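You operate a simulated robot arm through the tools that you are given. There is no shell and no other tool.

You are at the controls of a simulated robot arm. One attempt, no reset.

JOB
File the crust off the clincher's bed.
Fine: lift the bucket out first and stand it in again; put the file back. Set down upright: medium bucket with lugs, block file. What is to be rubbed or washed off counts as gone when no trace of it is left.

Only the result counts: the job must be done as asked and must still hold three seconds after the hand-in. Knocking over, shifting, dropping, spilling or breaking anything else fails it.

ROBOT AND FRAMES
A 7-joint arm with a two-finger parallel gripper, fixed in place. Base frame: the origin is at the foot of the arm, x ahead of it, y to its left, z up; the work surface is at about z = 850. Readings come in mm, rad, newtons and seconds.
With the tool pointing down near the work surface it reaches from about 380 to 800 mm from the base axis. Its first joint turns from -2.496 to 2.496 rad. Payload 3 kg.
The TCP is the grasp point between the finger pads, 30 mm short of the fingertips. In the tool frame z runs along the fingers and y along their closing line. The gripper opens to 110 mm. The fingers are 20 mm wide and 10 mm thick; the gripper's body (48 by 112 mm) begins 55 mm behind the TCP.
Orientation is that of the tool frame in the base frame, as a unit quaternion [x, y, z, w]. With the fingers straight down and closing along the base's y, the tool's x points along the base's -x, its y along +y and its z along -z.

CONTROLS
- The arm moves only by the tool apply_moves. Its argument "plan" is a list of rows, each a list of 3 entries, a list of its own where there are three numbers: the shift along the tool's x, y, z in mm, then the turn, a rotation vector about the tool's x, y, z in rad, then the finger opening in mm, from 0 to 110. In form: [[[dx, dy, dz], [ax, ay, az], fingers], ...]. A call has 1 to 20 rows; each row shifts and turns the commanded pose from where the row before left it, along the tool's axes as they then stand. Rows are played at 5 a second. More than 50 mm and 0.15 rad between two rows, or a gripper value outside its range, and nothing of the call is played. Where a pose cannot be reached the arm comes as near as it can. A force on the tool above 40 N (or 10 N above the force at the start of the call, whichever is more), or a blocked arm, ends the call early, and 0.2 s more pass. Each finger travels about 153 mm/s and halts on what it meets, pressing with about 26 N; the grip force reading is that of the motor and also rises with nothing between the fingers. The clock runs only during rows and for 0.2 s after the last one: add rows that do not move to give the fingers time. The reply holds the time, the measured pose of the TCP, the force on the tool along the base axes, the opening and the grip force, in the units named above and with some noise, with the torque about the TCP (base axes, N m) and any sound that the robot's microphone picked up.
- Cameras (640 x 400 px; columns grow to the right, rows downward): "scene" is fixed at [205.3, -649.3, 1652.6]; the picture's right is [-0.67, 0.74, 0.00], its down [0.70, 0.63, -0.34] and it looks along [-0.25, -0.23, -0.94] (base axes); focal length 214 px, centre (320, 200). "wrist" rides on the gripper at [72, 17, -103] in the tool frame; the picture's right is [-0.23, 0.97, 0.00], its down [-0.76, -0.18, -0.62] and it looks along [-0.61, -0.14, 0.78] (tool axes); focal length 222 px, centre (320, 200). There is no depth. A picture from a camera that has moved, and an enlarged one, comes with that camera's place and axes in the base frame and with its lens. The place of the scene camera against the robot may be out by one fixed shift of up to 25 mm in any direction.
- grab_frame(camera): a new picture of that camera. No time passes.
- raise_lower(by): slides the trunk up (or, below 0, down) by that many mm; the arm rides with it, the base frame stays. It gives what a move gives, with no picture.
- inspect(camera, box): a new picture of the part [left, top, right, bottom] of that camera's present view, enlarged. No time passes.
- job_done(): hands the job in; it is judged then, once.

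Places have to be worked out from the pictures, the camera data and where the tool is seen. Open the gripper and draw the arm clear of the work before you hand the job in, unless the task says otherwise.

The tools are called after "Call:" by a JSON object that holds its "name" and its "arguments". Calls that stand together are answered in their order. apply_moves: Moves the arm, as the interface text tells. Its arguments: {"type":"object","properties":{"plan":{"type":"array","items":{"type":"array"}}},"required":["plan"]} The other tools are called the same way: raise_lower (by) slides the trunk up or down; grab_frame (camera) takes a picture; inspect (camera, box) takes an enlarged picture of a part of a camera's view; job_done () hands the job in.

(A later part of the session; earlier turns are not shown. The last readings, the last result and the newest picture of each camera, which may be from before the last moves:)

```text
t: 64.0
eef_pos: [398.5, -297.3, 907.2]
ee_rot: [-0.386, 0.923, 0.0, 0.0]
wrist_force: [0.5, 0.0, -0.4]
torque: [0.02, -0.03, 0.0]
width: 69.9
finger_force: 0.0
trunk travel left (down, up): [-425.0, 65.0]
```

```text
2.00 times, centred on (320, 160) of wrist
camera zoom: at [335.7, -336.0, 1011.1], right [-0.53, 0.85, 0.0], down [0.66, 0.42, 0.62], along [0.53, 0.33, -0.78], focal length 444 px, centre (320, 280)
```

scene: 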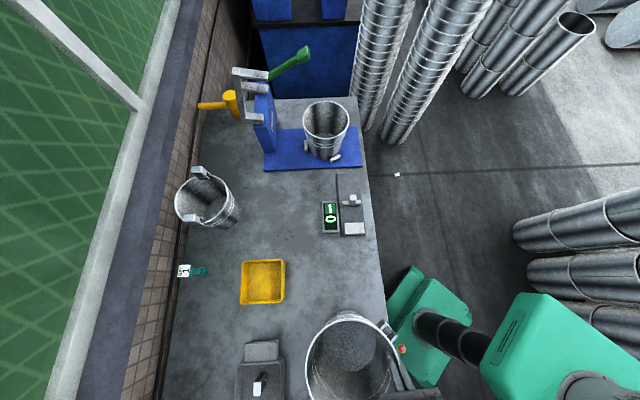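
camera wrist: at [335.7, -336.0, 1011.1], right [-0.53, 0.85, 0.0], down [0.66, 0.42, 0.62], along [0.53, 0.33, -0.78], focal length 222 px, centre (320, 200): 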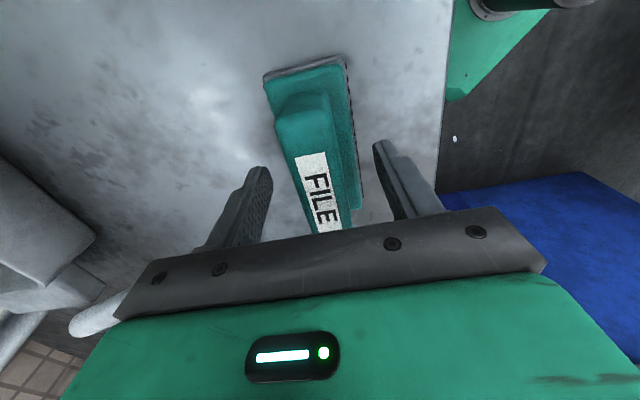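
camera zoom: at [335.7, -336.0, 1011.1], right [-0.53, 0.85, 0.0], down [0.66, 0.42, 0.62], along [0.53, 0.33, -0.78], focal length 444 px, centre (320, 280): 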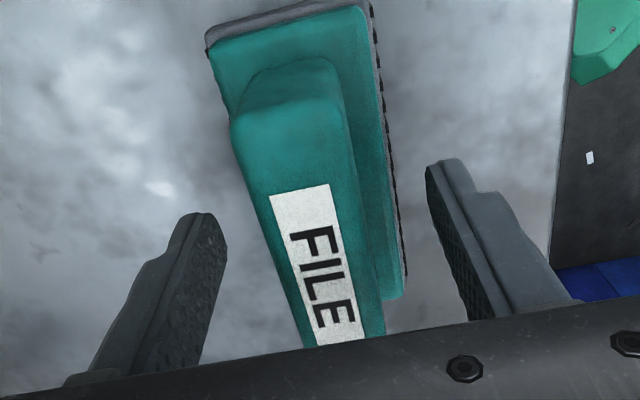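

The handle is centred between the fingers (within about 1 mm), top about 6 mm above the TCP. I'll close on it.

Call:
{"name": "apply_moves", "arguments": {"plan": [[[0, -1, 0], [0, 0, 0], 50], [[0, 0, 0], [0, 0, 0], 38], [[0, 0, 0], [0, 0, 0], 30], [[0, 0, 0], [0, 0, 0], 22], [[0, 0, 0], [0, 0, 0], 10], [[0, 0, 0], [0, 0, 0], 0], [[0, 0, 0], [0, 0, 0], 0]]}}

Call:
{"name": "inspect", "arguments": {"camera": "wrist", "box": [200, 60, 440, 260]}}

```text
t: 65.5
eef_pos: [398.7, -296.8, 905.6]
ee_rot: [-0.386, 0.922, -0.001, -0.001]
wrist_force: [-0.3, 0.1, -0.7]
torque: [-0.08, 0.06, 0.02]
width: 25.7
finger_force: 26.1
trunk travel left (down, up): [-425.0, 65.0]
```

```text
2.00 times, centred on (320, 160) of wrist
camera zoom: at [336.1, -336.5, 1011.2], right [-0.53, 0.85, 0.0], down [0.66, 0.42, 0.62], along [0.53, 0.33, -0.78], focal length 444 px, centre (320, 280)
```

zoom: 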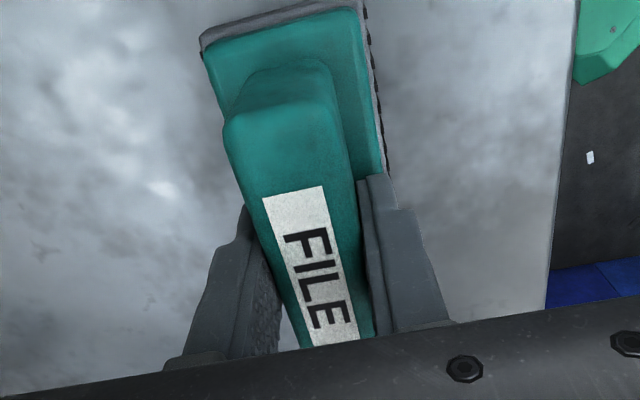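

Gripped at 25.7 mm with no side load; home is about (398.6, -297, 906). I'll lift the file 135 mm straight up and carry it along the table toward the bed to view the crust.

Call:
{"name": "apply_moves", "arguments": {"plan": [[[0, 0, -5], [0, 0, 0], 0], [[0, 0, -20], [0, 0, 0], 0], [[0, 0, -28], [0, 0, 0], 0], [[0, 0, -28], [0, 0, 0], 0], [[0, 0, -28], [0, 0, 0], 0], [[0, 0, -26], [0, 0, 0], 0], [[-20, 1, 0], [0, 0, 0], 0], [[-37.5, 2, 0], [0, 0, 0], 0], [[-37.5, 2, 0], [0, 0, 0], 0], [[-37.5, 2, 0], [0, 0, 0], 0], [[-37.5, 2, 0], [0, 0, 0], 0], [[-37.5, 2, 0], [0, 0, 0], 0], [[-37.5, 2, 0], [0, 0, 0], 0], [[-37.5, 2, 0], [0, 0, 0], 0], [[-20, 1, 0], [0, 0, 0], 0], [[0, 0, 0], [0, 0, 0], 0]]}}

Call:
{"name": "grab_frame", "arguments": {"camera": "wrist"}}

Call:
{"name": "grab_frame", "arguments": {"camera": "scene"}}

```text
t: 69.0
eef_pos: [600.2, -69.5, 1040.1]
ee_rot: [-0.386, 0.923, 0.0, -0.002]
wrist_force: [1.4, -0.7, -2.7]
torque: [-0.02, 0.03, -0.02]
width: 25.4
finger_force: 26.2
trunk travel left (down, up): [-425.0, 65.0]
```

```text
taken
camera wrist: at [537.7, -109.2, 1145.2], right [-0.53, 0.85, 0.0], down [0.66, 0.42, 0.62], along [0.53, 0.33, -0.78], focal length 222 px, centre (320, 200)
```

wrist: 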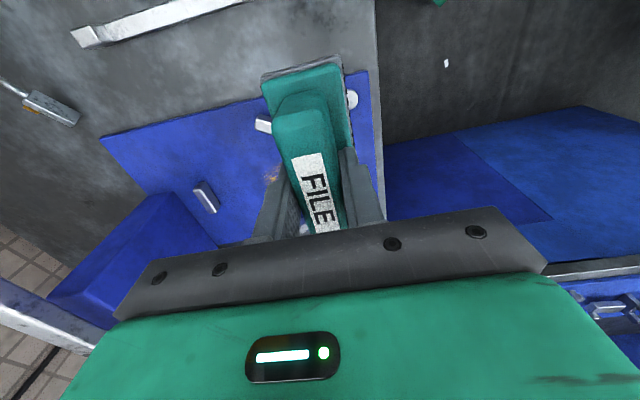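

```text
taken
```

scene: 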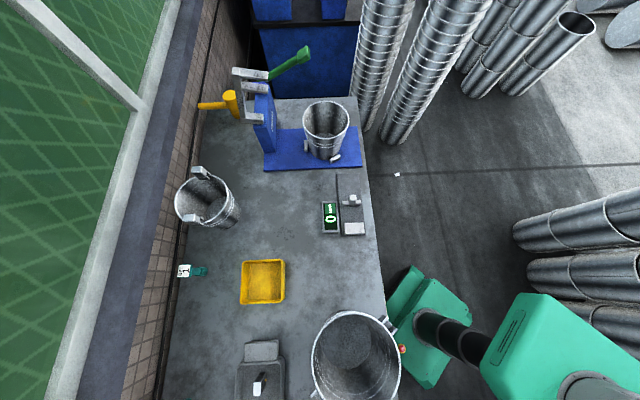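

The file is held well and the bucket stands in place. But the bail in the rack doesn't look as it did at the start, and my earlier bucket swing may have touched it. I'll look closely.

Call:
{"name": "inspect", "arguments": {"camera": "wrist", "box": [0, 0, 320, 200]}}

Call:
{"name": "inspect", "arguments": {"camera": "wrist", "box": [80, 60, 400, 260]}}

```text
2.00 times, centred on (160, 100) of wrist
camera zoom: at [537.7, -109.2, 1145.2], right [-0.53, 0.85, 0.0], down [0.66, 0.42, 0.62], along [0.53, 0.33, -0.78], focal length 444 px, centre (640, 400)
```

zoom: 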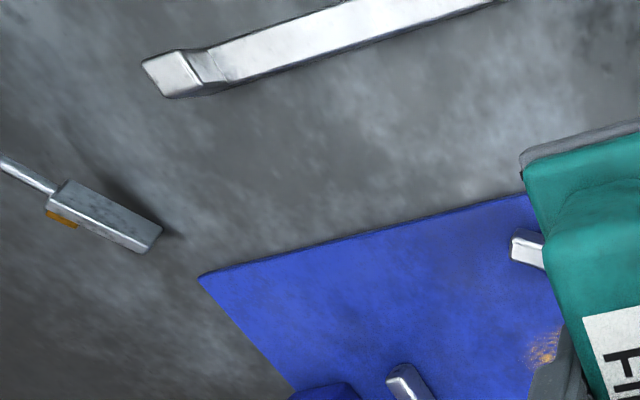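

```text
2.00 times, centred on (240, 160) of wrist
camera zoom: at [537.7, -109.2, 1145.2], right [-0.53, 0.85, 0.0], down [0.66, 0.42, 0.62], along [0.53, 0.33, -0.78], focal length 444 px, centre (480, 280)
```

zoom: 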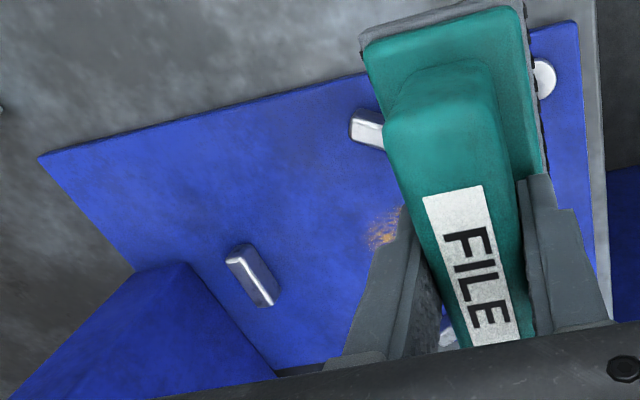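

The bail has come off its rack. It originally stood upright about 150 mm tall, and my bucket must have clipped it, so I'll have to put it back later. First I'll get an unobstructed view of the crust, moving up and back a little.

Call:
{"name": "apply_moves", "arguments": {"plan": [[[13, 20, -20], [0, 0, 0], 0], [[13, 20, -20], [0, 0, 0], 0], [[14, 20, -20], [0, 0, 0], 0], [[0, 20, -20], [0, 0, 0], 0], [[0, 0, 0], [0, 0, 0], 0]]}}

Call:
{"name": "grab_frame", "arguments": {"camera": "wrist"}}

Call:
{"name": "inspect", "arguments": {"camera": "wrist", "box": [100, 60, 340, 260]}}

Call:
{"name": "inspect", "arguments": {"camera": "wrist", "box": [0, 0, 320, 200]}}

```text
t: 70.2
eef_pos: [514.1, -41.9, 1121.7]
ee_rot: [-0.385, 0.923, 0.0, -0.001]
wrist_force: [0.1, 0.0, -3.0]
torque: [0.0, 0.02, 0.02]
width: 25.8
finger_force: 25.3
trunk travel left (down, up): [-425.0, 65.0]
```

```text
taken
camera wrist: at [451.6, -81.1, 1225.7], right [-0.53, 0.85, 0.0], down [0.66, 0.42, 0.62], along [0.53, 0.33, -0.78], focal length 222 px, centre (320, 200)
```

wrist: 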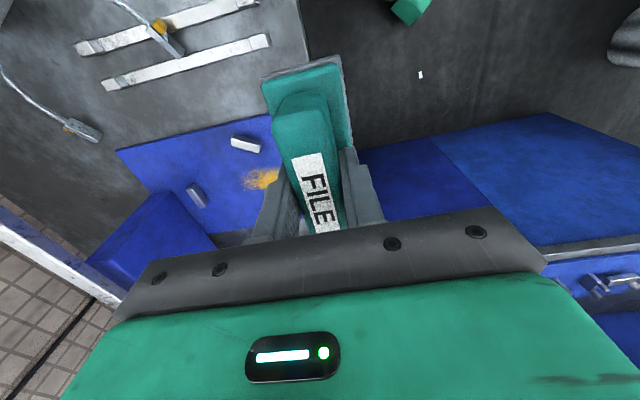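

```text
2.00 times, centred on (220, 160) of wrist
camera zoom: at [451.6, -81.1, 1225.7], right [-0.53, 0.85, 0.0], down [0.66, 0.42, 0.62], along [0.53, 0.33, -0.78], focal length 444 px, centre (520, 280)
```

zoom: 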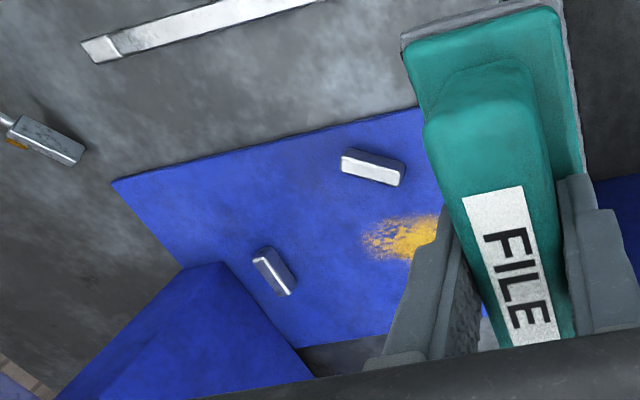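

```text
2.00 times, centred on (160, 100) of wrist
camera zoom: at [451.6, -81.1, 1225.7], right [-0.53, 0.85, 0.0], down [0.66, 0.42, 0.62], along [0.53, 0.33, -0.78], focal length 444 px, centre (640, 400)
```

zoom: 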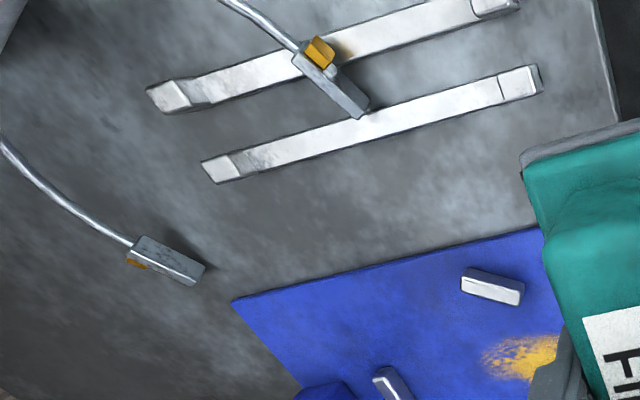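

I can see the crust's left part and the fallen bail (one end resting across a rail, the other on the table). I'll shift another 60 mm so the whole crust is visible left of the file.

Call:
{"name": "apply_moves", "arguments": {"plan": [[[0, 30, 0], [0, 0, 0], 0], [[0, 30, 0], [0, 0, 0], 0], [[0, 0, 0], [0, 0, 0], 0]]}}

Call:
{"name": "inspect", "arguments": {"camera": "wrist", "box": [80, 80, 320, 260]}}

Call:
{"name": "grab_frame", "arguments": {"camera": "wrist"}}

```text
t: 71.0
eef_pos: [473.0, -0.2, 1121.3]
ee_rot: [-0.386, 0.922, -0.001, -0.002]
wrist_force: [0.4, 0.0, -3.9]
torque: [0.01, -0.01, 0.0]
width: 26.2
finger_force: 26.2
trunk travel left (down, up): [-425.0, 65.0]
```

```text
2.22 times, centred on (200, 170) of wrist
camera zoom: at [409.2, -38.7, 1226.3], right [-0.53, 0.85, 0.0], down [0.66, 0.42, 0.62], along [0.53, 0.33, -0.78], focal length 494 px, centre (587, 267)
```

zoom: 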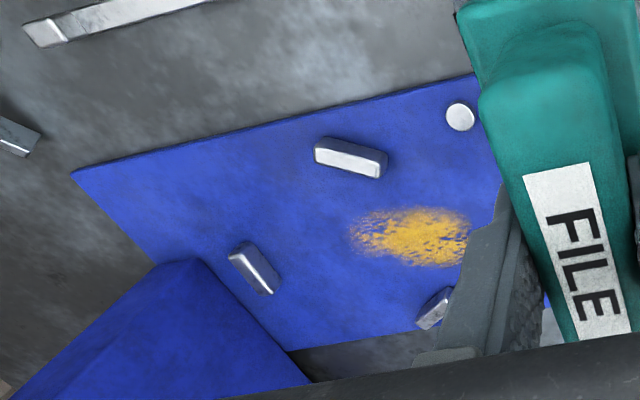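

```text
taken
camera wrist: at [409.2, -38.7, 1226.3], right [-0.53, 0.85, 0.0], down [0.66, 0.42, 0.62], along [0.53, 0.33, -0.78], focal length 222 px, centre (320, 200)
```

wrist: 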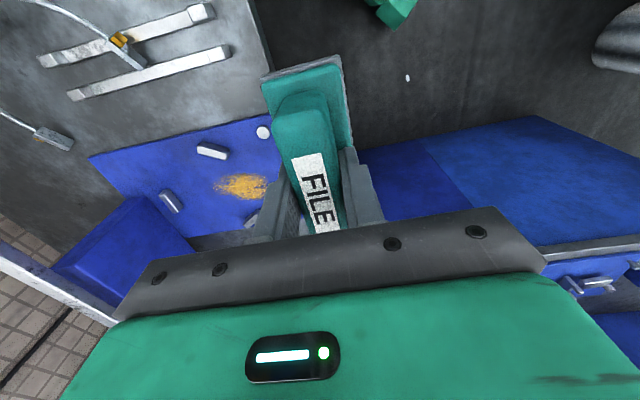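

The whole crust is visible: about 62 mm along the bed's width by 100 mm along its length, centred near (701, -34). If I turn the file 90°, its long axis follows the crust and it clears the two front stops, so I'll rotate the tool now.

Call:
{"name": "apply_moves", "arguments": {"plan": [[[0, 0, 0], [0, 0, 0.07], 0], [[0, 0, 0], [0, 0, 0.14], 0], [[0, 0, 0], [0, 0, 0.14], 0], [[0, 0, 0], [0, 0, 0.14], 0], [[0, 0, 0], [0, 0, 0.14], 0], [[0, 0, 0], [0, 0, 0.14], 0], [[0, 0, 0], [0, 0, 0.14], 0], [[0, 0, 0], [0, 0, 0.14], 0], [[0, 0, 0], [0, 0, 0.14], 0], [[0, 0, 0], [0, 0, 0.14], 0], [[0, 0, 0], [0, 0, 0.14], 0], [[0, 0, 0], [0, 0, 0.1], 0], [[0, 0, 0], [0, 0, 0], 0]]}}

Call:
{"name": "grab_frame", "arguments": {"camera": "wrist"}}

```text
t: 73.8
eef_pos: [473.1, -0.5, 1121.3]
ee_rot: [0.38, 0.925, -0.001, 0.0]
wrist_force: [0.0, 0.6, -3.1]
torque: [0.0, -0.02, 0.01]
width: 25.9
finger_force: 26.1
trunk travel left (down, up): [-425.0, 65.0]
```

```text
taken
camera wrist: at [432.9, 63.3, 1225.8], right [0.85, 0.53, 0.0], down [0.42, -0.66, 0.62], along [0.33, -0.53, -0.78], focal length 222 px, centre (320, 200)
```

wrist: 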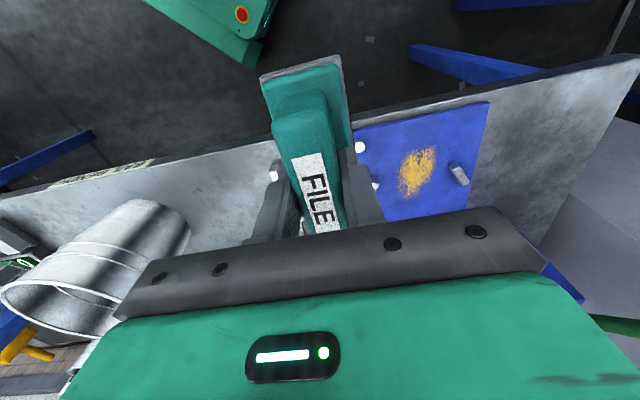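

The tool is now turned with the camera on the front side. I'll move over the crust centre at about (700, -30) and come down to z 1000 for a closer check.

Call:
{"name": "apply_moves", "arguments": {"plan": [[[-30.5, 23.1, 0], [0, 0, 0], 0], [[-30.5, 23.1, 0], [0, 0, 0], 0], [[-30.5, 23.1, 0], [0, 0, 0], 0], [[-30.5, 23.1, 0], [0, 0, 0], 0], [[-30.5, 23.1, 0], [0, 0, 0], 0], [[-30.5, 23.1, 0], [0, 0, 0], 0], [[0, 0, 30], [0, 0, 0], 0], [[0, 0, 30], [0, 0, 0], 0], [[0, 0, 30], [0, 0, 0], 0], [[0, 0, 30], [0, 0, 0], 0], [[0, 0, 0], [0, 0, 0], 0]]}}

Call:
{"name": "grab_frame", "arguments": {"camera": "wrist"}}

Call:
{"name": "inspect", "arguments": {"camera": "wrist", "box": [180, 0, 460, 230]}}

```text
t: 76.2
eef_pos: [699.4, -29.0, 1000.1]
ee_rot: [0.38, 0.925, -0.001, -0.001]
wrist_force: [0.2, 0.7, -3.0]
torque: [0.03, 0.03, 0.0]
width: 25.8
finger_force: 26.1
trunk travel left (down, up): [-425.0, 65.0]
```

```text
taken
camera wrist: at [660.0, 33.6, 1104.4], right [0.85, 0.53, 0.0], down [0.42, -0.66, 0.62], along [0.33, -0.53, -0.78], focal length 222 px, centre (320, 200)
```

wrist: 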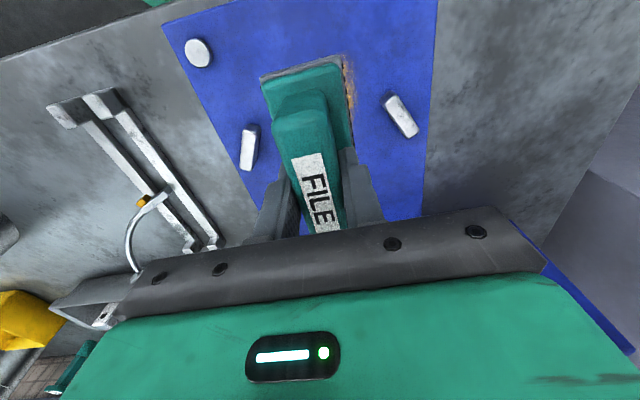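

```text
1.74 times, centred on (320, 115) of wrist
camera zoom: at [660.0, 33.6, 1104.4], right [0.85, 0.53, 0.0], down [0.42, -0.66, 0.62], along [0.33, -0.53, -0.78], focal length 386 px, centre (320, 348)
```

zoom: 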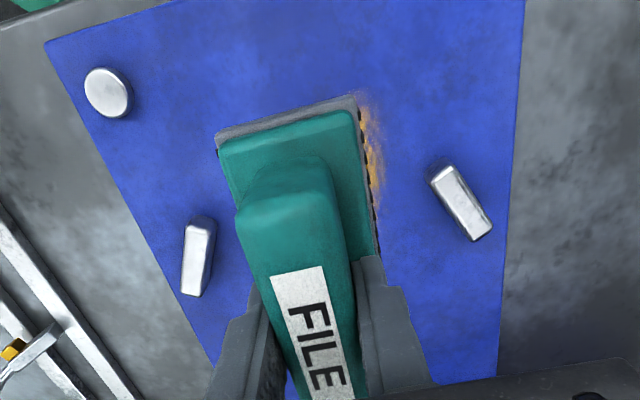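

The file is over the crust, centred between the stops, with the crust peeking out on its +s side. I'll lower it to about 12 mm above the bed.

Call:
{"name": "apply_moves", "arguments": {"plan": [[[0, 0, 20], [0, 0, 0], 0], [[0, 0, 20], [0, 0, 0], 0], [[0, 0, 14], [0, 0, 0], 0], [[0, 0, 0], [0, 0, 0], 0]]}}

Call:
{"name": "inspect", "arguments": {"camera": "wrist", "box": [180, 0, 460, 230]}}

```text
t: 77.2
eef_pos: [699.2, -30.4, 946.7]
ee_rot: [0.379, 0.925, -0.001, -0.001]
wrist_force: [-0.3, 0.5, -3.5]
torque: [0.01, 0.0, -0.03]
width: 26.0
finger_force: 26.9
trunk travel left (down, up): [-425.0, 65.0]
```

```text
1.74 times, centred on (320, 115) of wrist
camera zoom: at [660.7, 33.5, 1051.1], right [0.85, 0.53, 0.0], down [0.42, -0.66, 0.62], along [0.33, -0.53, -0.78], focal length 386 px, centre (320, 348)
```

zoom: 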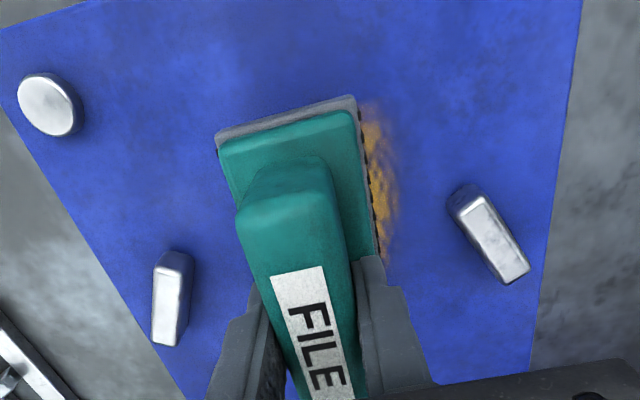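

About 12 mm left. The crust extends some 13 mm beyond the file's +s edge. I'll lower in 2 mm steps until the file touches.

Call:
{"name": "apply_moves", "arguments": {"plan": [[[0, 0, 3], [0, 0, 0], 0], [[0, 0, 3], [0, 0, 0], 0], [[0, 0, 2], [0, 0, 0], 0], [[0, 0, 0], [0, 0, 0], 0]]}}

```text
t: 78.2
eef_pos: [699.1, -30.1, 938.6]
ee_rot: [0.38, 0.925, -0.001, 0.0]
wrist_force: [0.2, 0.3, -3.5]
torque: [-0.02, -0.01, 0.01]
width: 25.9
finger_force: 26.2
trunk travel left (down, up): [-425.0, 65.0]
```

No contact yet at z 938.6. Continuing down in small steps.

Call:
{"name": "apply_moves", "arguments": {"plan": [[[0, 0, 2], [0, 0, 0], 0], [[0, 0, 2], [0, 0, 0], 0], [[0, 0, 0], [0, 0, 0], 0]]}}

```text
t: 79.0
eef_pos: [699.1, -29.2, 934.8]
ee_rot: [0.38, 0.925, -0.001, -0.001]
wrist_force: [-0.1, 0.0, -3.4]
torque: [0.0, -0.01, -0.01]
width: 25.7
finger_force: 26.1
trunk travel left (down, up): [-425.0, 65.0]
```

Call:
{"name": "apply_moves", "arguments": {"plan": [[[0, 0, 1.5], [0, 0, 0], 0], [[0, 0, 1.5], [0, 0, 0], 0], [[0, 0, 0], [0, 0, 0], 0]]}}

```text
t: 79.8
eef_pos: [700.1, -30.8, 931.8]
ee_rot: [0.379, 0.925, -0.001, -0.001]
wrist_force: [-0.9, 0.6, -2.5]
torque: [-0.03, -0.02, 0.01]
width: 25.7
finger_force: 26.2
trunk travel left (down, up): [-425.0, 65.0]
```

Still only the file's own weight at z 931.8. A couple more small steps.

Call:
{"name": "apply_moves", "arguments": {"plan": [[[0, 0, 1.5], [0, 0, 0], 0], [[0, 0, 1.5], [0, 0, 0], 0], [[0, 0, 0], [0, 0, 0], 0]]}}

```text
t: 80.5
eef_pos: [700.3, -30.7, 928.5]
ee_rot: [0.379, 0.925, 0.0, -0.001]
wrist_force: [-0.3, -0.8, -2.9]
torque: [0.0, -0.02, 0.01]
width: 26.0
finger_force: 26.1
trunk travel left (down, up): [-425.0, 65.0]
```

Not yet; the bed is slightly lower than I estimated. I'll continue.

Call:
{"name": "apply_moves", "arguments": {"plan": [[[0, 0, 1.5], [0, 0, 0], 0], [[0, 0, 1.5], [0, 0, 0], 0], [[0, 0, 0], [0, 0, 0], 0]]}}

```text
t: 81.3
eef_pos: [700.2, -31.2, 926.5]
ee_rot: [0.38, 0.925, -0.001, -0.001]
wrist_force: [0.3, 0.2, -2.9]
torque: [-0.01, -0.02, 0.02]
width: 26.1
finger_force: 25.4
trunk travel left (down, up): [-425.0, 65.0]
```

Call:
{"name": "apply_moves", "arguments": {"plan": [[[0, 0, 1.5], [0, 0, 0], 0], [[0, 0, 1], [0, 0, 0], 0], [[0, 0, 0], [0, 0, 0], 0]]}}

Call:
{"name": "inspect", "arguments": {"camera": "wrist", "box": [180, 0, 460, 230]}}

```text
t: 82.2
eef_pos: [699.3, -30.3, 923.6]
ee_rot: [0.379, 0.925, -0.001, 0.0]
wrist_force: [0.2, -0.3, -2.6]
torque: [-0.02, 0.0, 0.0]
width: 25.7
finger_force: 26.1
trunk travel left (down, up): [-425.0, 65.0]
```

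```text
1.74 times, centred on (320, 115) of wrist
camera zoom: at [660.7, 33.5, 1027.6], right [0.85, 0.53, 0.0], down [0.42, -0.66, 0.62], along [0.33, -0.53, -0.78], focal length 386 px, centre (320, 348)
```

zoom: 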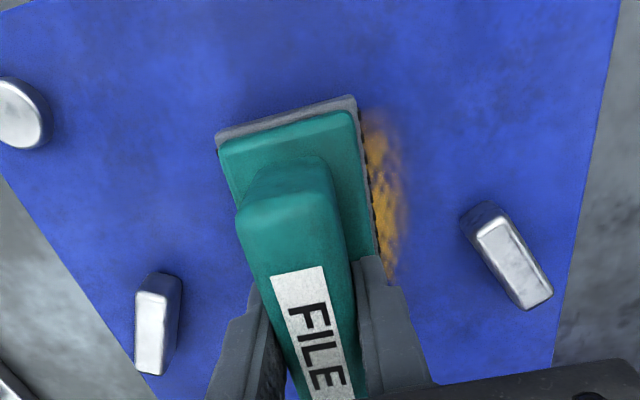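

Still no contact at z 923.6, so the bed is thin. I'll continue down carefully.

Call:
{"name": "apply_moves", "arguments": {"plan": [[[0, 0, 1.2], [0, 0, 0], 0], [[0, 0, 1.2], [0, 0, 0], 0], [[0, 0, 0], [0, 0, 0], 0]]}}

```text
t: 83.0
eef_pos: [698.9, -29.7, 920.3]
ee_rot: [0.379, 0.925, -0.001, -0.001]
wrist_force: [0.2, 0.0, -2.8]
torque: [0.03, 0.01, 0.02]
width: 25.7
finger_force: 26.0
trunk travel left (down, up): [-425.0, 65.0]
```

Call:
{"name": "apply_moves", "arguments": {"plan": [[[0, 0, 1.2], [0, 0, 0], 0], [[0, 0, 1.2], [0, 0, 0], 0], [[0, 0, 0], [0, 0, 0], 0]]}}

```text
t: 83.8
eef_pos: [697.8, -30.8, 919.8]
ee_rot: [0.379, 0.925, -0.001, 0.0]
wrist_force: [-0.3, -0.6, -1.5]
torque: [0.1, 0.04, -0.01]
width: 25.9
finger_force: 26.4
trunk travel left (down, up): [-425.0, 65.0]
```

First contact at about z 919.6 (load easing from -3 to -1.5 N). I'll press about 1.5 mm more and read.

Call:
{"name": "apply_moves", "arguments": {"plan": [[[0, 0, 0.8], [0, 0, 0], 0], [[0, 0, 0.8], [0, 0, 0], 0], [[0, 0, 0], [0, 0, 0], 0]]}}

```text
t: 84.5
eef_pos: [700.1, -30.8, 919.0]
ee_rot: [0.38, 0.925, -0.001, 0.001]
wrist_force: [2.5, -0.3, 16.5]
torque: [0.3, 0.3, 0.0]
width: 25.7
finger_force: 25.8
trunk travel left (down, up): [-425.0, 65.0]
```

Now pressing with about 19 N in total. I'll ease 0.4 mm and start rubbing strokes across the crust, ±26 mm along the bed's width.

Call:
{"name": "apply_moves", "arguments": {"plan": [[[0, 0, -0.4], [0, 0, 0], 0], [[0, 6.5, 0], [0, 0, 0], 0], [[0, 6.5, 0], [0, 0, 0], 0], [[0, 6.5, 0], [0, 0, 0], 0], [[0, 6.5, 0], [0, 0, 0], 0], [[0, -6.5, 0], [0, 0, 0], 0], [[0, -6.5, 0], [0, 0, 0], 0], [[0, -6.5, 0], [0, 0, 0], 0], [[0, -6.5, 0], [0, 0, 0], 0], [[0, -6.5, 0], [0, 0, 0], 0], [[0, -6.5, 0], [0, 0, 0], 0], [[0, -6.5, 0], [0, 0, 0], 0], [[0, -6.5, 0], [0, 0, 0], 0], [[0, 6.5, 0], [0, 0, 0], 0], [[0, 6.5, 0], [0, 0, 0], 0], [[0, 6.5, 0], [0, 0, 0], 0], [[0, 6.5, 0], [0, 0, 0], 0], [[0, 0, 0], [0, 0, 0], 0]]}}

Call:
{"name": "inspect", "arguments": {"camera": "wrist", "box": [180, 0, 460, 230]}}

```text
t: 88.3
eef_pos: [698.2, -30.8, 917.2]
ee_rot: [0.379, 0.925, -0.002, -0.001]
wrist_force: [-2.9, -1.2, 8.8]
torque: [0.18, 0.07, 0.04]
width: 25.9
finger_force: 25.7
trunk travel left (down, up): [-425.0, 65.0]
```

```text
1.74 times, centred on (320, 115) of wrist
camera zoom: at [659.7, 33.0, 1021.8], right [0.85, 0.53, 0.0], down [0.42, -0.66, 0.62], along [0.33, -0.53, -0.78], focal length 386 px, centre (320, 348)
```

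zoom: 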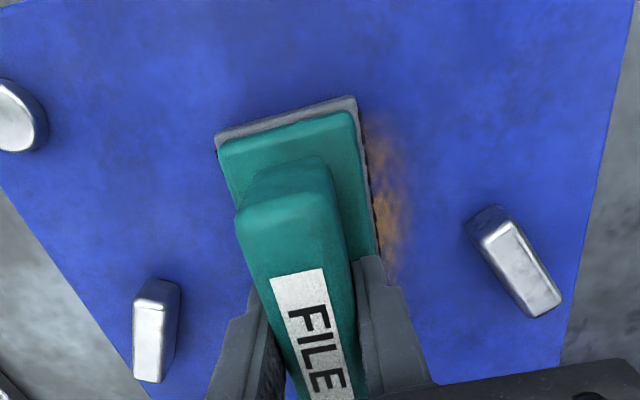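

The crust has visibly faded where rubbed, and contact is steady at about 12 N. I'll continue with more full strokes.

Call:
{"name": "apply_moves", "arguments": {"plan": [[[0, 9, 0], [0, 0, 0], 0], [[0, 9, 0], [0, 0, 0], 0], [[0, 9, 0], [0, 0, 0], 0], [[0, -9, 0], [0, 0, 0], 0], [[0, -9, 0], [0, 0, 0], 0], [[0, -9, 0], [0, 0, 0], 0], [[0, -9, 0], [0, 0, 0], 0], [[0, -9, 0], [0, 0, 0], 0], [[0, -9, 0], [0, 0, 0], 0], [[0, 9, 0], [0, 0, 0], 0], [[0, 9, 0], [0, 0, 0], 0], [[0, 9, 0], [0, 0, 0], 0], [[0, 9, 0], [0, 0, 0], 0], [[0, 9, 0], [0, 0, 0], 0], [[0, 9, 0], [0, 0, 0], 0], [[0, -9, 0], [0, 0, 0], 0], [[0, -9, 0], [0, 0, 0], 0], [[0, -9, 0], [0, 0, 0], 0], [[0, 0, 0], [0, 0, 0], 0]]}}

Call:
{"name": "inspect", "arguments": {"camera": "wrist", "box": [180, 0, 460, 230]}}

```text
t: 92.3
eef_pos: [700.0, -30.6, 918.8]
ee_rot: [0.379, 0.925, -0.001, 0.0]
wrist_force: [-0.3, -0.4, -2.5]
torque: [-0.07, -0.02, 0.01]
width: 25.6
finger_force: 26.0
trunk travel left (down, up): [-425.0, 65.0]
```

```text
1.74 times, centred on (320, 115) of wrist
camera zoom: at [660.8, 33.1, 1021.8], right [0.85, 0.53, 0.0], down [0.42, -0.66, 0.62], along [0.33, -0.53, -0.78], focal length 386 px, centre (320, 348)
```

zoom: 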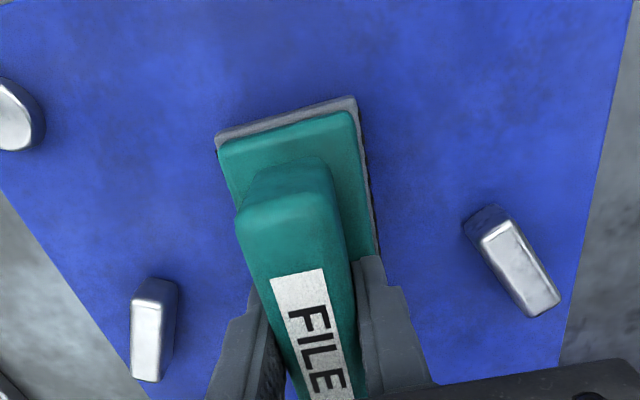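

No trace is left beside the file, and contact has become light. I'll lift and shift aside to inspect the whole crust area.

Call:
{"name": "apply_moves", "arguments": {"plan": [[[0, 0, -20], [0, 0, 0], 0], [[0, 0, -30], [0, 0, 0], 0], [[0, 0, -40], [0, 0, 0], 0], [[0, -40, 0], [0, 0, 0], 0], [[0, -40, 0], [0, 0, 0], 0], [[0, 0, 0], [0, 0, 0], 0]]}}

Call:
{"name": "grab_frame", "arguments": {"camera": "wrist"}}

Call:
{"name": "inspect", "arguments": {"camera": "wrist", "box": [320, 20, 560, 220]}}

```text
t: 93.8
eef_pos: [644.3, -87.4, 1006.6]
ee_rot: [0.38, 0.925, -0.001, 0.0]
wrist_force: [0.2, 0.3, -2.5]
torque: [0.01, -0.04, -0.02]
width: 25.7
finger_force: 26.4
trunk travel left (down, up): [-425.0, 65.0]
```

```text
taken
camera wrist: at [605.5, -23.6, 1111.5], right [0.85, 0.53, 0.0], down [0.42, -0.66, 0.62], along [0.33, -0.53, -0.78], focal length 222 px, centre (320, 200)
```

wrist: 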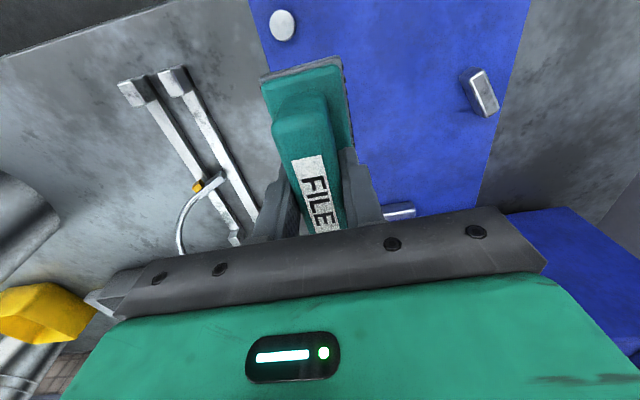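

```text
2.00 times, centred on (440, 120) of wrist
camera zoom: at [605.5, -23.6, 1111.5], right [0.85, 0.53, 0.0], down [0.42, -0.66, 0.62], along [0.33, -0.53, -0.78], focal length 444 px, centre (80, 360)
```

zoom: 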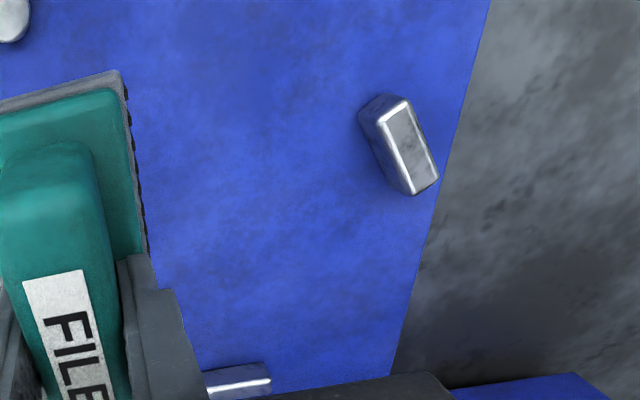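

The bed looks clean. I'll zoom in further to check for any faint residue at the edges of the former crust.

Call:
{"name": "inspect", "arguments": {"camera": "wrist", "box": [345, 30, 465, 130]}}

Call:
{"name": "inspect", "arguments": {"camera": "wrist", "box": [345, 110, 465, 210]}}

```text
4.00 times, centred on (405, 80) of wrist
camera zoom: at [605.5, -23.6, 1111.5], right [0.85, 0.53, 0.0], down [0.42, -0.66, 0.62], along [0.33, -0.53, -0.78], focal length 888 px, centre (-20, 680)
```

zoom: 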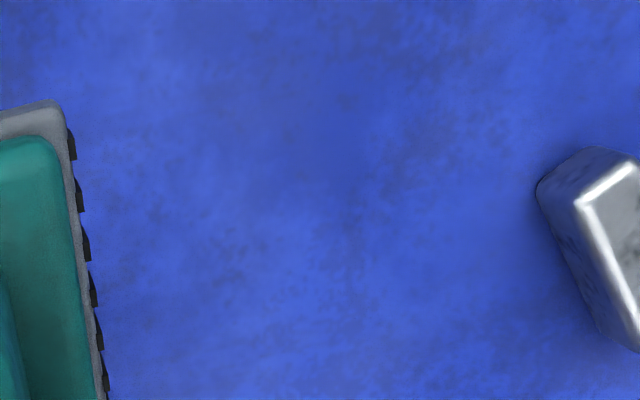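

```text
4.00 times, centred on (405, 160) of wrist
camera zoom: at [605.5, -23.6, 1111.5], right [0.85, 0.53, 0.0], down [0.42, -0.66, 0.62], along [0.33, -0.53, -0.78], focal length 888 px, centre (-20, 360)
```

zoom: 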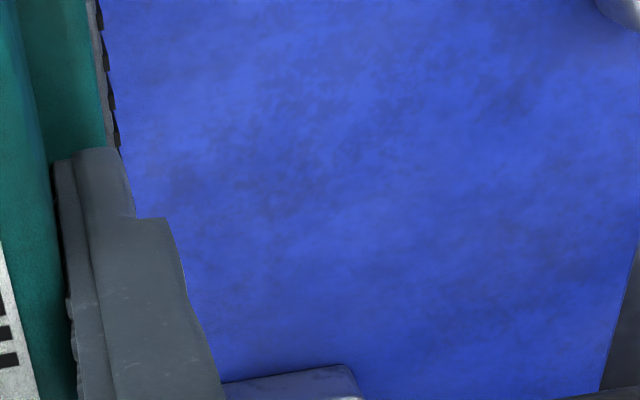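

It looks completely clean. For safety I'll make one more pass with slightly shifted strokes; first back over the spot and down to the previous height.

Call:
{"name": "apply_moves", "arguments": {"plan": [[[0, 40, 0], [0, 0, 0], 0], [[0, 40, 0], [0, 0, 0], 0], [[0, 0, 40], [0, 0, 0], 0], [[0, 0, 30], [0, 0, 0], 0], [[0, 0, 18], [0, 0, 0], 0], [[0, 0, 2], [0, 0, 0], 0], [[0, 0, 0.6], [0, 0, 0], 0], [[0, 0, 0], [0, 0, 0], 0]]}}

```text
t: 95.5
eef_pos: [699.7, -30.2, 917.5]
ee_rot: [0.379, 0.925, -0.001, -0.001]
wrist_force: [0.8, -0.1, 3.6]
torque: [0.33, 0.03, -0.05]
width: 25.8
finger_force: 26.3
trunk travel left (down, up): [-425.0, 65.0]
```

Contact is about 6.5 N. I'll add 0.4 mm and make strokes offset along the bed in both directions.

Call:
{"name": "apply_moves", "arguments": {"plan": [[[-10, 0, 0.4], [0, 0, 0], 0], [[0, 9, 0], [0, 0, 0], 0], [[0, 9, 0], [0, 0, 0], 0], [[0, 9, 0], [0, 0, 0], 0], [[0, -9, 0], [0, 0, 0], 0], [[0, -9, 0], [0, 0, 0], 0], [[0, -9, 0], [0, 0, 0], 0], [[0, -9, 0], [0, 0, 0], 0], [[0, -9, 0], [0, 0, 0], 0], [[0, -9, 0], [0, 0, 0], 0], [[12, 0, 0], [0, 0, 0], 0], [[12, 0, 0], [0, 0, 0], 0], [[0, 9, 0], [0, 0, 0], 0], [[0, 9, 0], [0, 0, 0], 0], [[0, 9, 0], [0, 0, 0], 0], [[0, 9, 0], [0, 0, 0], 0], [[0, 9, 0], [0, 0, 0], 0], [[0, 9, 0], [0, 0, 0], 0], [[0, 0, 0], [0, 0, 0], 0]]}}

```text
t: 99.5
eef_pos: [708.2, -0.6, 917.3]
ee_rot: [0.38, 0.925, -0.002, 0.001]
wrist_force: [-1.9, -0.4, 9.5]
torque: [-0.08, -0.29, 0.07]
width: 25.6
finger_force: 26.4
trunk travel left (down, up): [-425.0, 65.0]
```

Steady contact throughout. I'll now lift the file 130 mm and turn the tool back to the file's original orientation.

Call:
{"name": "apply_moves", "arguments": {"plan": [[[0, 0, -10], [0, 0, 0], 0], [[0, 0, -30], [0, 0, 0], 0], [[0, 0, -30], [0, 0, 0], 0], [[0, 0, -30], [0, 0, 0], 0], [[0, 0, -30], [0, 0, 0], 0], [[0, 0, 0], [0, 0, -0.07], 0], [[0, 0, 0], [0, 0, -0.14], 0], [[0, 0, 0], [0, 0, -0.14], 0], [[0, 0, 0], [0, 0, -0.14], 0], [[0, 0, 0], [0, 0, -0.14], 0], [[0, 0, 0], [0, 0, -0.14], 0], [[0, 0, 0], [0, 0, -0.14], 0], [[0, 0, 0], [0, 0, -0.14], 0], [[0, 0, 0], [0, 0, -0.14], 0], [[0, 0, 0], [0, 0, -0.14], 0], [[0, 0, 0], [0, 0, -0.14], 0], [[0, 0, 0], [0, 0, -0.1], 0], [[0, 0, 0], [0, 0, 0], 0]]}}

Call:
{"name": "grab_frame", "arguments": {"camera": "wrist"}}

```text
t: 103.3
eef_pos: [709.5, -1.1, 1046.9]
ee_rot: [-0.386, 0.923, -0.001, -0.001]
wrist_force: [0.6, -0.1, -2.3]
torque: [-0.01, 0.02, 0.03]
width: 25.9
finger_force: 26.1
trunk travel left (down, up): [-425.0, 65.0]
```

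```text
taken
camera wrist: at [646.6, -40.1, 1150.5], right [-0.53, 0.85, 0.0], down [0.66, 0.42, 0.62], along [0.53, 0.33, -0.78], focal length 222 px, centre (320, 200)
```

wrist: 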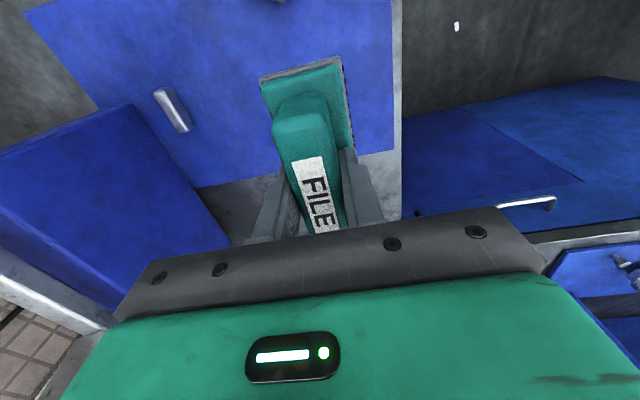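

Now carrying the file back along the table toward its home, pausing midway to look at the bail.

Call:
{"name": "apply_moves", "arguments": {"plan": [[[20, 0.5, 0], [0, 0, 0], 0], [[39, 1.1, 0], [0, 0, 0], 0], [[39, 1.1, 0], [0, 0, 0], 0], [[39, 1.1, 0], [0, 0, 0], 0], [[39, 1.1, 0], [0, 0, 0], 0], [[39, 1.1, 0], [0, 0, 0], 0], [[39, 1.1, 0], [0, 0, 0], 0], [[39, 1.1, 0], [0, 0, 0], 0], [[39, 1.1, 0], [0, 0, 0], 0], [[39, 1.1, 0], [0, 0, 0], 0], [[39, 1.1, 0], [0, 0, 0], 0], [[19, 0.9, 0], [0, 0, 0], 0], [[0, 0, 0], [0, 0, 0], 0]]}}

Call:
{"name": "grab_frame", "arguments": {"camera": "wrist"}}

Call:
{"name": "grab_frame", "arguments": {"camera": "scene"}}

```text
t: 106.2
eef_pos: [398.3, -297.4, 1048.0]
ee_rot: [-0.386, 0.922, 0.0, -0.001]
wrist_force: [0.6, -0.4, -3.2]
torque: [0.02, 0.03, 0.01]
width: 25.8
finger_force: 26.0
trunk travel left (down, up): [-425.0, 65.0]
```

```text
taken
camera wrist: at [336.1, -336.9, 1151.5], right [-0.53, 0.85, 0.0], down [0.66, 0.42, 0.62], along [0.53, 0.33, -0.78], focal length 222 px, centre (320, 200)
```

wrist: 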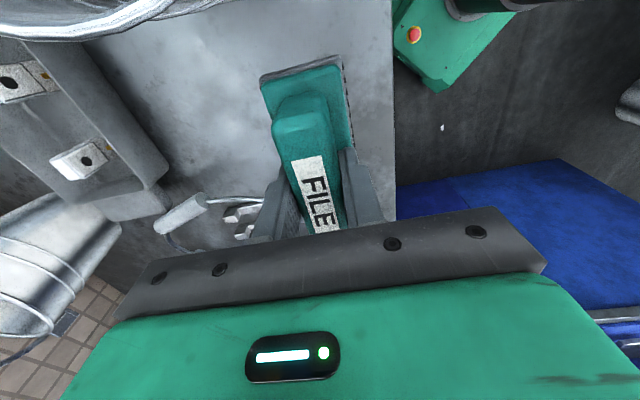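

```text
taken
```

scene: 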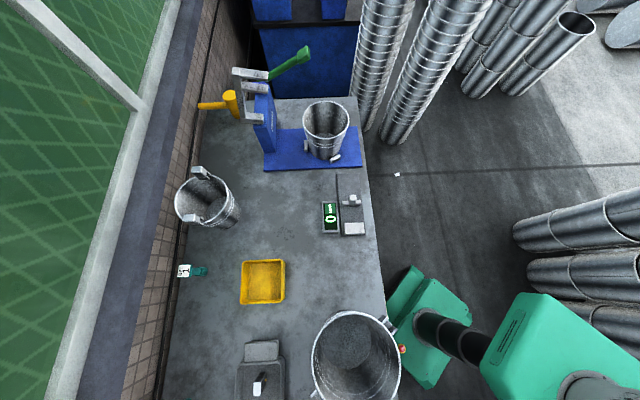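

I'm back over the file's home at (398, -297) with the place clear. Lowering it most of the way.

Call:
{"name": "apply_moves", "arguments": {"plan": [[[0, 0, 30], [0, 0, 0], 0], [[0, 0, 36], [0, 0, 0], 0], [[0, 0, 36], [0, 0, 0], 0], [[0, 0, 26], [0, 0, 0], 0], [[0, 0, 6], [0, 0, 0], 0], [[0, 0, 0], [0, 0, 0], 0]]}}

```text
t: 107.5
eef_pos: [397.7, -297.6, 913.9]
ee_rot: [-0.386, 0.922, 0.0, -0.001]
wrist_force: [0.0, -0.6, -2.9]
torque: [0.01, -0.02, -0.04]
width: 25.8
finger_force: 25.9
trunk travel left (down, up): [-425.0, 65.0]
```

Call:
{"name": "apply_moves", "arguments": {"plan": [[[0, 0, 2], [0, 0, 0], 0], [[0, 0, 2], [0, 0, 0], 0], [[0, 0, 1.5], [0, 0, 0], 0], [[0, 0, 0], [0, 0, 0], 0]]}}

```text
t: 108.5
eef_pos: [398.0, -298.6, 909.2]
ee_rot: [-0.386, 0.922, -0.002, -0.001]
wrist_force: [0.4, 0.2, -3.3]
torque: [-0.02, 0.02, 0.03]
width: 25.9
finger_force: 25.8
trunk travel left (down, up): [-425.0, 65.0]
```

No contact yet at 909. Two more small steps.

Call:
{"name": "apply_moves", "arguments": {"plan": [[[0, 0, 1.5], [0, 0, 0], 0], [[0, 0, 1], [0, 0, 0], 0], [[0, 0, 0], [0, 0, 0], 0]]}}

```text
t: 109.3
eef_pos: [397.6, -298.6, 905.5]
ee_rot: [-0.386, 0.922, 0.0, -0.001]
wrist_force: [0.5, -0.3, -2.1]
torque: [-0.02, 0.01, 0.0]
width: 25.8
finger_force: 26.1
trunk travel left (down, up): [-425.0, 65.0]
```

Call:
{"name": "apply_moves", "arguments": {"plan": [[[0, 0, 0.8], [0, 0, 0], 0], [[0, 0, 0.6], [0, 0, 0], 0], [[0, 0, 0], [0, 0, 0], 0]]}}

```text
t: 110.2
eef_pos: [397.5, -297.9, 903.5]
ee_rot: [-0.386, 0.923, -0.002, -0.001]
wrist_force: [0.9, 0.0, 15.5]
torque: [0.49, -0.15, -0.06]
width: 25.7
finger_force: 26.3
trunk travel left (down, up): [-425.0, 65.0]
```

The file is on the table with 15 N of preload. I'll ease up 0.8 mm and open to release it.

Call:
{"name": "apply_moves", "arguments": {"plan": [[[0, 0, -0.8], [0, 0, 0], 0], [[0, 0, 0], [0, 0, 0], 28], [[0, 0, 0], [0, 0, 0], 36], [[0, 0, 0], [0, 0, 0], 70], [[0, 0, 0], [0, 0, 0], 70]]}}

Call:
{"name": "inspect", "arguments": {"camera": "wrist", "box": [200, 60, 440, 260]}}

```text
t: 111.3
eef_pos: [398.4, -297.8, 904.4]
ee_rot: [-0.386, 0.923, 0.0, -0.002]
wrist_force: [-0.7, -0.5, -0.2]
torque: [-0.01, 0.03, 0.03]
width: 70.1
finger_force: 0.1
trunk travel left (down, up): [-425.0, 65.0]
```

```text
2.00 times, centred on (320, 160) of wrist
camera zoom: at [335.7, -336.9, 1009.2], right [-0.53, 0.85, 0.0], down [0.66, 0.42, 0.62], along [0.53, 0.33, -0.78], focal length 444 px, centre (320, 280)
```

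zoom: 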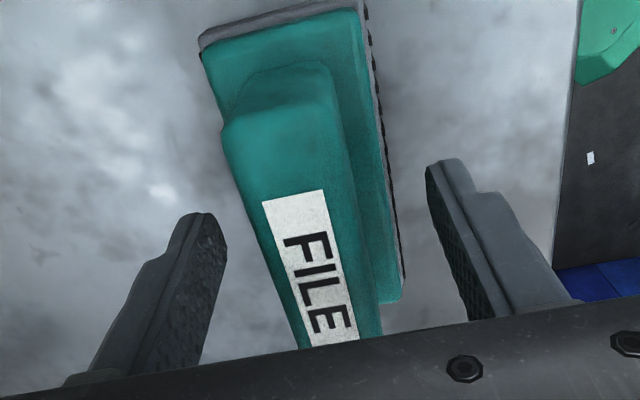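

The file is back in place and upright. Now I'll rise and move to look down on the fallen bail and its rack.

Call:
{"name": "apply_moves", "arguments": {"plan": [[[0, 0, -40], [0, 0, 0], 70], [[0, 0, -48], [0, 0, 0], 70], [[0, 0, -48], [0, 0, 0], 70], [[0, 0, -48], [0, 0, 0], 70], [[0, 0, -48], [0, 0, 0], 70], [[0, 0, -48], [0, 0, 0], 110], [[-25, -36, 0], [0, 0, 0], 110], [[-25, -36, 0], [0, 0, 0], 110], [[-25, -36, 0], [0, 0, 0], 110], [[-25, -36, 0], [0, 0, 0], 110], [[0, 0, 0], [0, 0, 0], 110]]}}

Call:
{"name": "grab_frame", "arguments": {"camera": "wrist"}}

Call:
{"name": "inspect", "arguments": {"camera": "wrist", "box": [160, 0, 480, 200]}}

```text
t: 113.8
eef_pos: [572.0, -326.4, 1184.2]
ee_rot: [-0.387, 0.922, 0.0, 0.0]
wrist_force: [0.2, -0.1, 0.0]
torque: [0.0, 0.02, -0.01]
width: 109.9
finger_force: 0.1
trunk travel left (down, up): [-425.0, 65.0]
```

```text
taken
camera wrist: at [510.3, -365.5, 1289.0], right [-0.53, 0.85, 0.0], down [0.66, 0.42, 0.62], along [0.53, 0.33, -0.78], focal length 222 px, centre (320, 200)
```

wrist: 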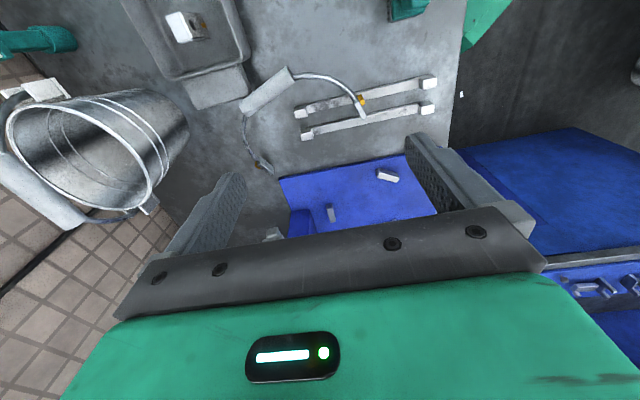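

```text
2.00 times, centred on (320, 100) of wrist
camera zoom: at [510.3, -365.5, 1289.0], right [-0.53, 0.85, 0.0], down [0.66, 0.42, 0.62], along [0.53, 0.33, -0.78], focal length 444 px, centre (320, 400)
```

zoom: 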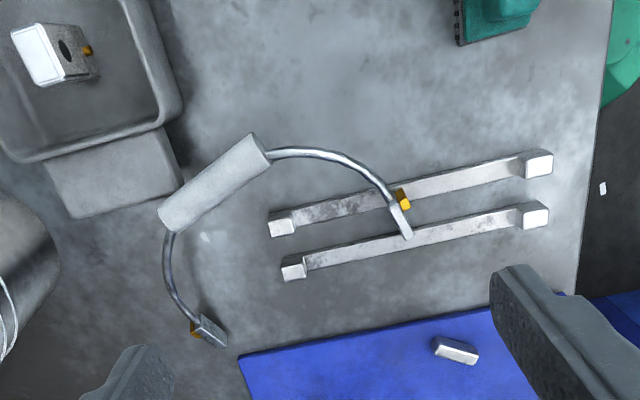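

I have a clear picture of the bail lying across the rack with its grip at about (644, -391). I'll return the bucket first and then stand the bail back up. Moving over to view the bucket from above.

Call:
{"name": "apply_moves", "arguments": {"plan": [[[41.4, 9.75, 0], [0, 0, 0], 110], [[41.4, 9.75, 0], [0, 0, 0], 110], [[41.4, 9.75, 0], [0, 0, 0], 110], [[41.4, 9.75, 0], [0, 0, 0], 110], [[41.4, 9.75, 0], [0, 0, 0], 110], [[41.4, 9.75, 0], [0, 0, 0], 110], [[41.4, 9.75, 0], [0, 0, 0], 110], [[41.4, 9.75, 0], [0, 0, 0], 110], [[0, 0, 0], [0, 0, 0], 110]]}}

Call:
{"name": "grab_frame", "arguments": {"camera": "wrist"}}

```text
t: 115.8
eef_pos: [281.8, -507.7, 1183.3]
ee_rot: [-0.385, 0.923, 0.0, -0.001]
wrist_force: [0.3, -0.9, -0.6]
torque: [0.0, -0.01, -0.01]
width: 109.9
finger_force: 0.2
trunk travel left (down, up): [-425.0, 65.0]
```

```text
taken
camera wrist: at [219.4, -547.5, 1288.7], right [-0.53, 0.85, 0.0], down [0.66, 0.42, 0.62], along [0.53, 0.33, -0.78], focal length 222 px, centre (320, 200)
```

wrist: 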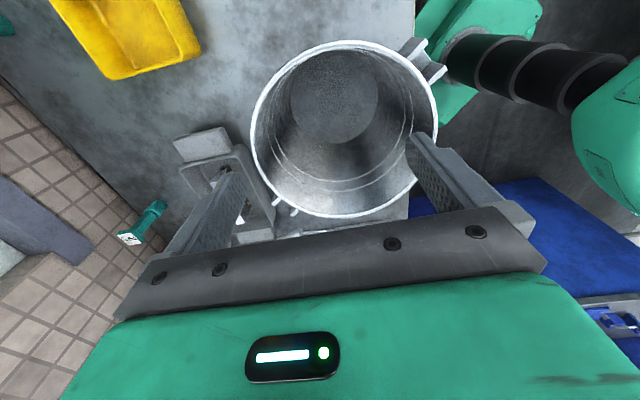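

The bucket is seen well from above. I'll zoom to measure its rim and lug direction.

Call:
{"name": "inspect", "arguments": {"camera": "wrist", "box": [220, 20, 480, 230]}}

Call:
{"name": "inspect", "arguments": {"camera": "scene", "box": [260, 290, 460, 400]}}

```text
1.90 times, centred on (350, 125) of wrist
camera zoom: at [219.4, -547.5, 1288.7], right [-0.53, 0.85, 0.0], down [0.66, 0.42, 0.62], along [0.53, 0.33, -0.78], focal length 423 px, centre (263, 343)
```

zoom: 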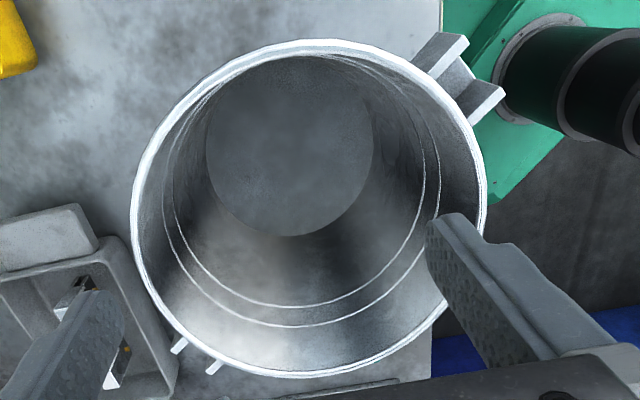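

```text
3.20 times, centred on (360, 345) of scene
camera zoom: at [205.3, -649.3, 1652.6], right [-0.67, 0.74, 0.0], down [0.7, 0.63, -0.34], along [-0.25, -0.23, -0.94], focal length 686 px, centre (192, -264)
```

zoom: 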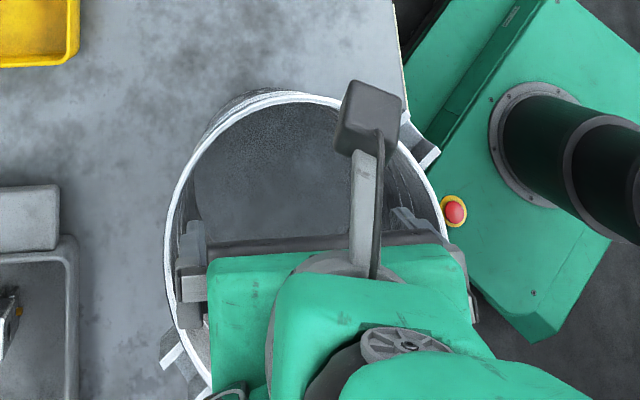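

The bucket rim is at about z 1064 with its centre at (301, -467), and a lug points at bearing 173°. To restore its original yaw I'll grip at bearing 124° (49° from the lug, as before), so I'm moving to just above that rim point with the 0.13 rad tilt.

Call:
{"name": "apply_moves", "arguments": {"plan": [[[-21, 38.9, 0], [0, 0, 0], 110], [[-21, 38.9, 0], [0, 0, 0], 110], [[-21, 38.9, 0], [0, 0, 0], 110], [[0, 0, 0], [0, 0, 0.0985], 80], [[0, 0, 0], [0, 0, 0.0985], 60], [[0, 0, 0], [0.13, 0, 0], 40], [[0, 4.5, 34.7], [0, 0, 0], 40], [[0, 3.7, 28.3], [0, 0, 0], 40], [[0, 0, 0], [0, 0, 0], 40]]}}

Call:
{"name": "grab_frame", "arguments": {"camera": "wrist"}}

Call:
{"name": "inspect", "arguments": {"camera": "wrist", "box": [220, 60, 420, 240]}}

```text
t: 117.8
eef_pos: [243.5, -381.7, 1121.7]
ee_rot: [-0.293, 0.954, -0.062, 0.018]
wrist_force: [0.3, 0.0, 0.3]
torque: [0.02, -0.02, -0.01]
width: 40.0
finger_force: 0.2
trunk travel left (down, up): [-425.0, 65.0]
```

```text
taken
camera wrist: at [166.3, -396.5, 1222.9], right [-0.35, 0.93, -0.13], down [0.69, 0.35, 0.64], along [0.64, 0.14, -0.76], focal length 222 px, centre (320, 200)
```

wrist: 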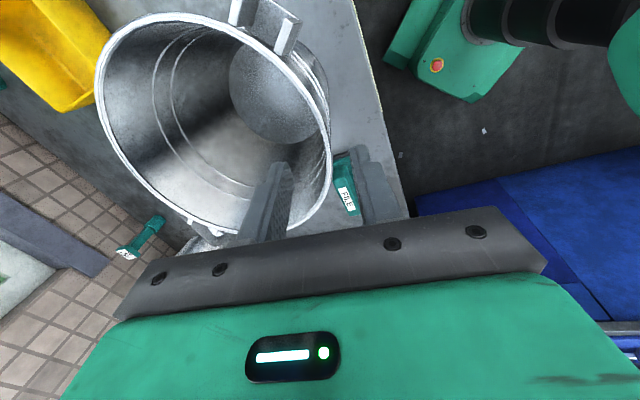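

```text
2.22 times, centred on (320, 150) of wrist
camera zoom: at [166.3, -396.5, 1222.9], right [-0.35, 0.93, -0.13], down [0.69, 0.35, 0.64], along [0.64, 0.14, -0.76], focal length 494 px, centre (320, 311)
```

zoom: 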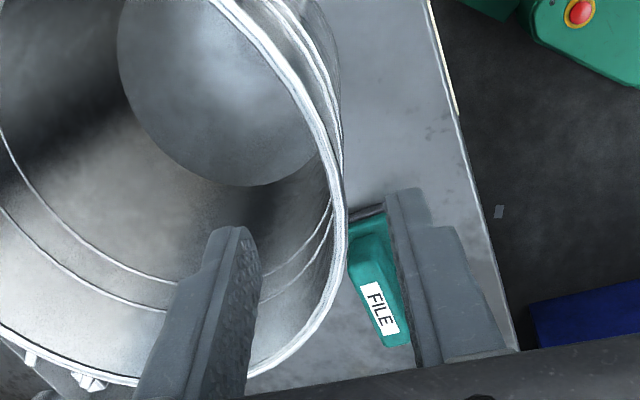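

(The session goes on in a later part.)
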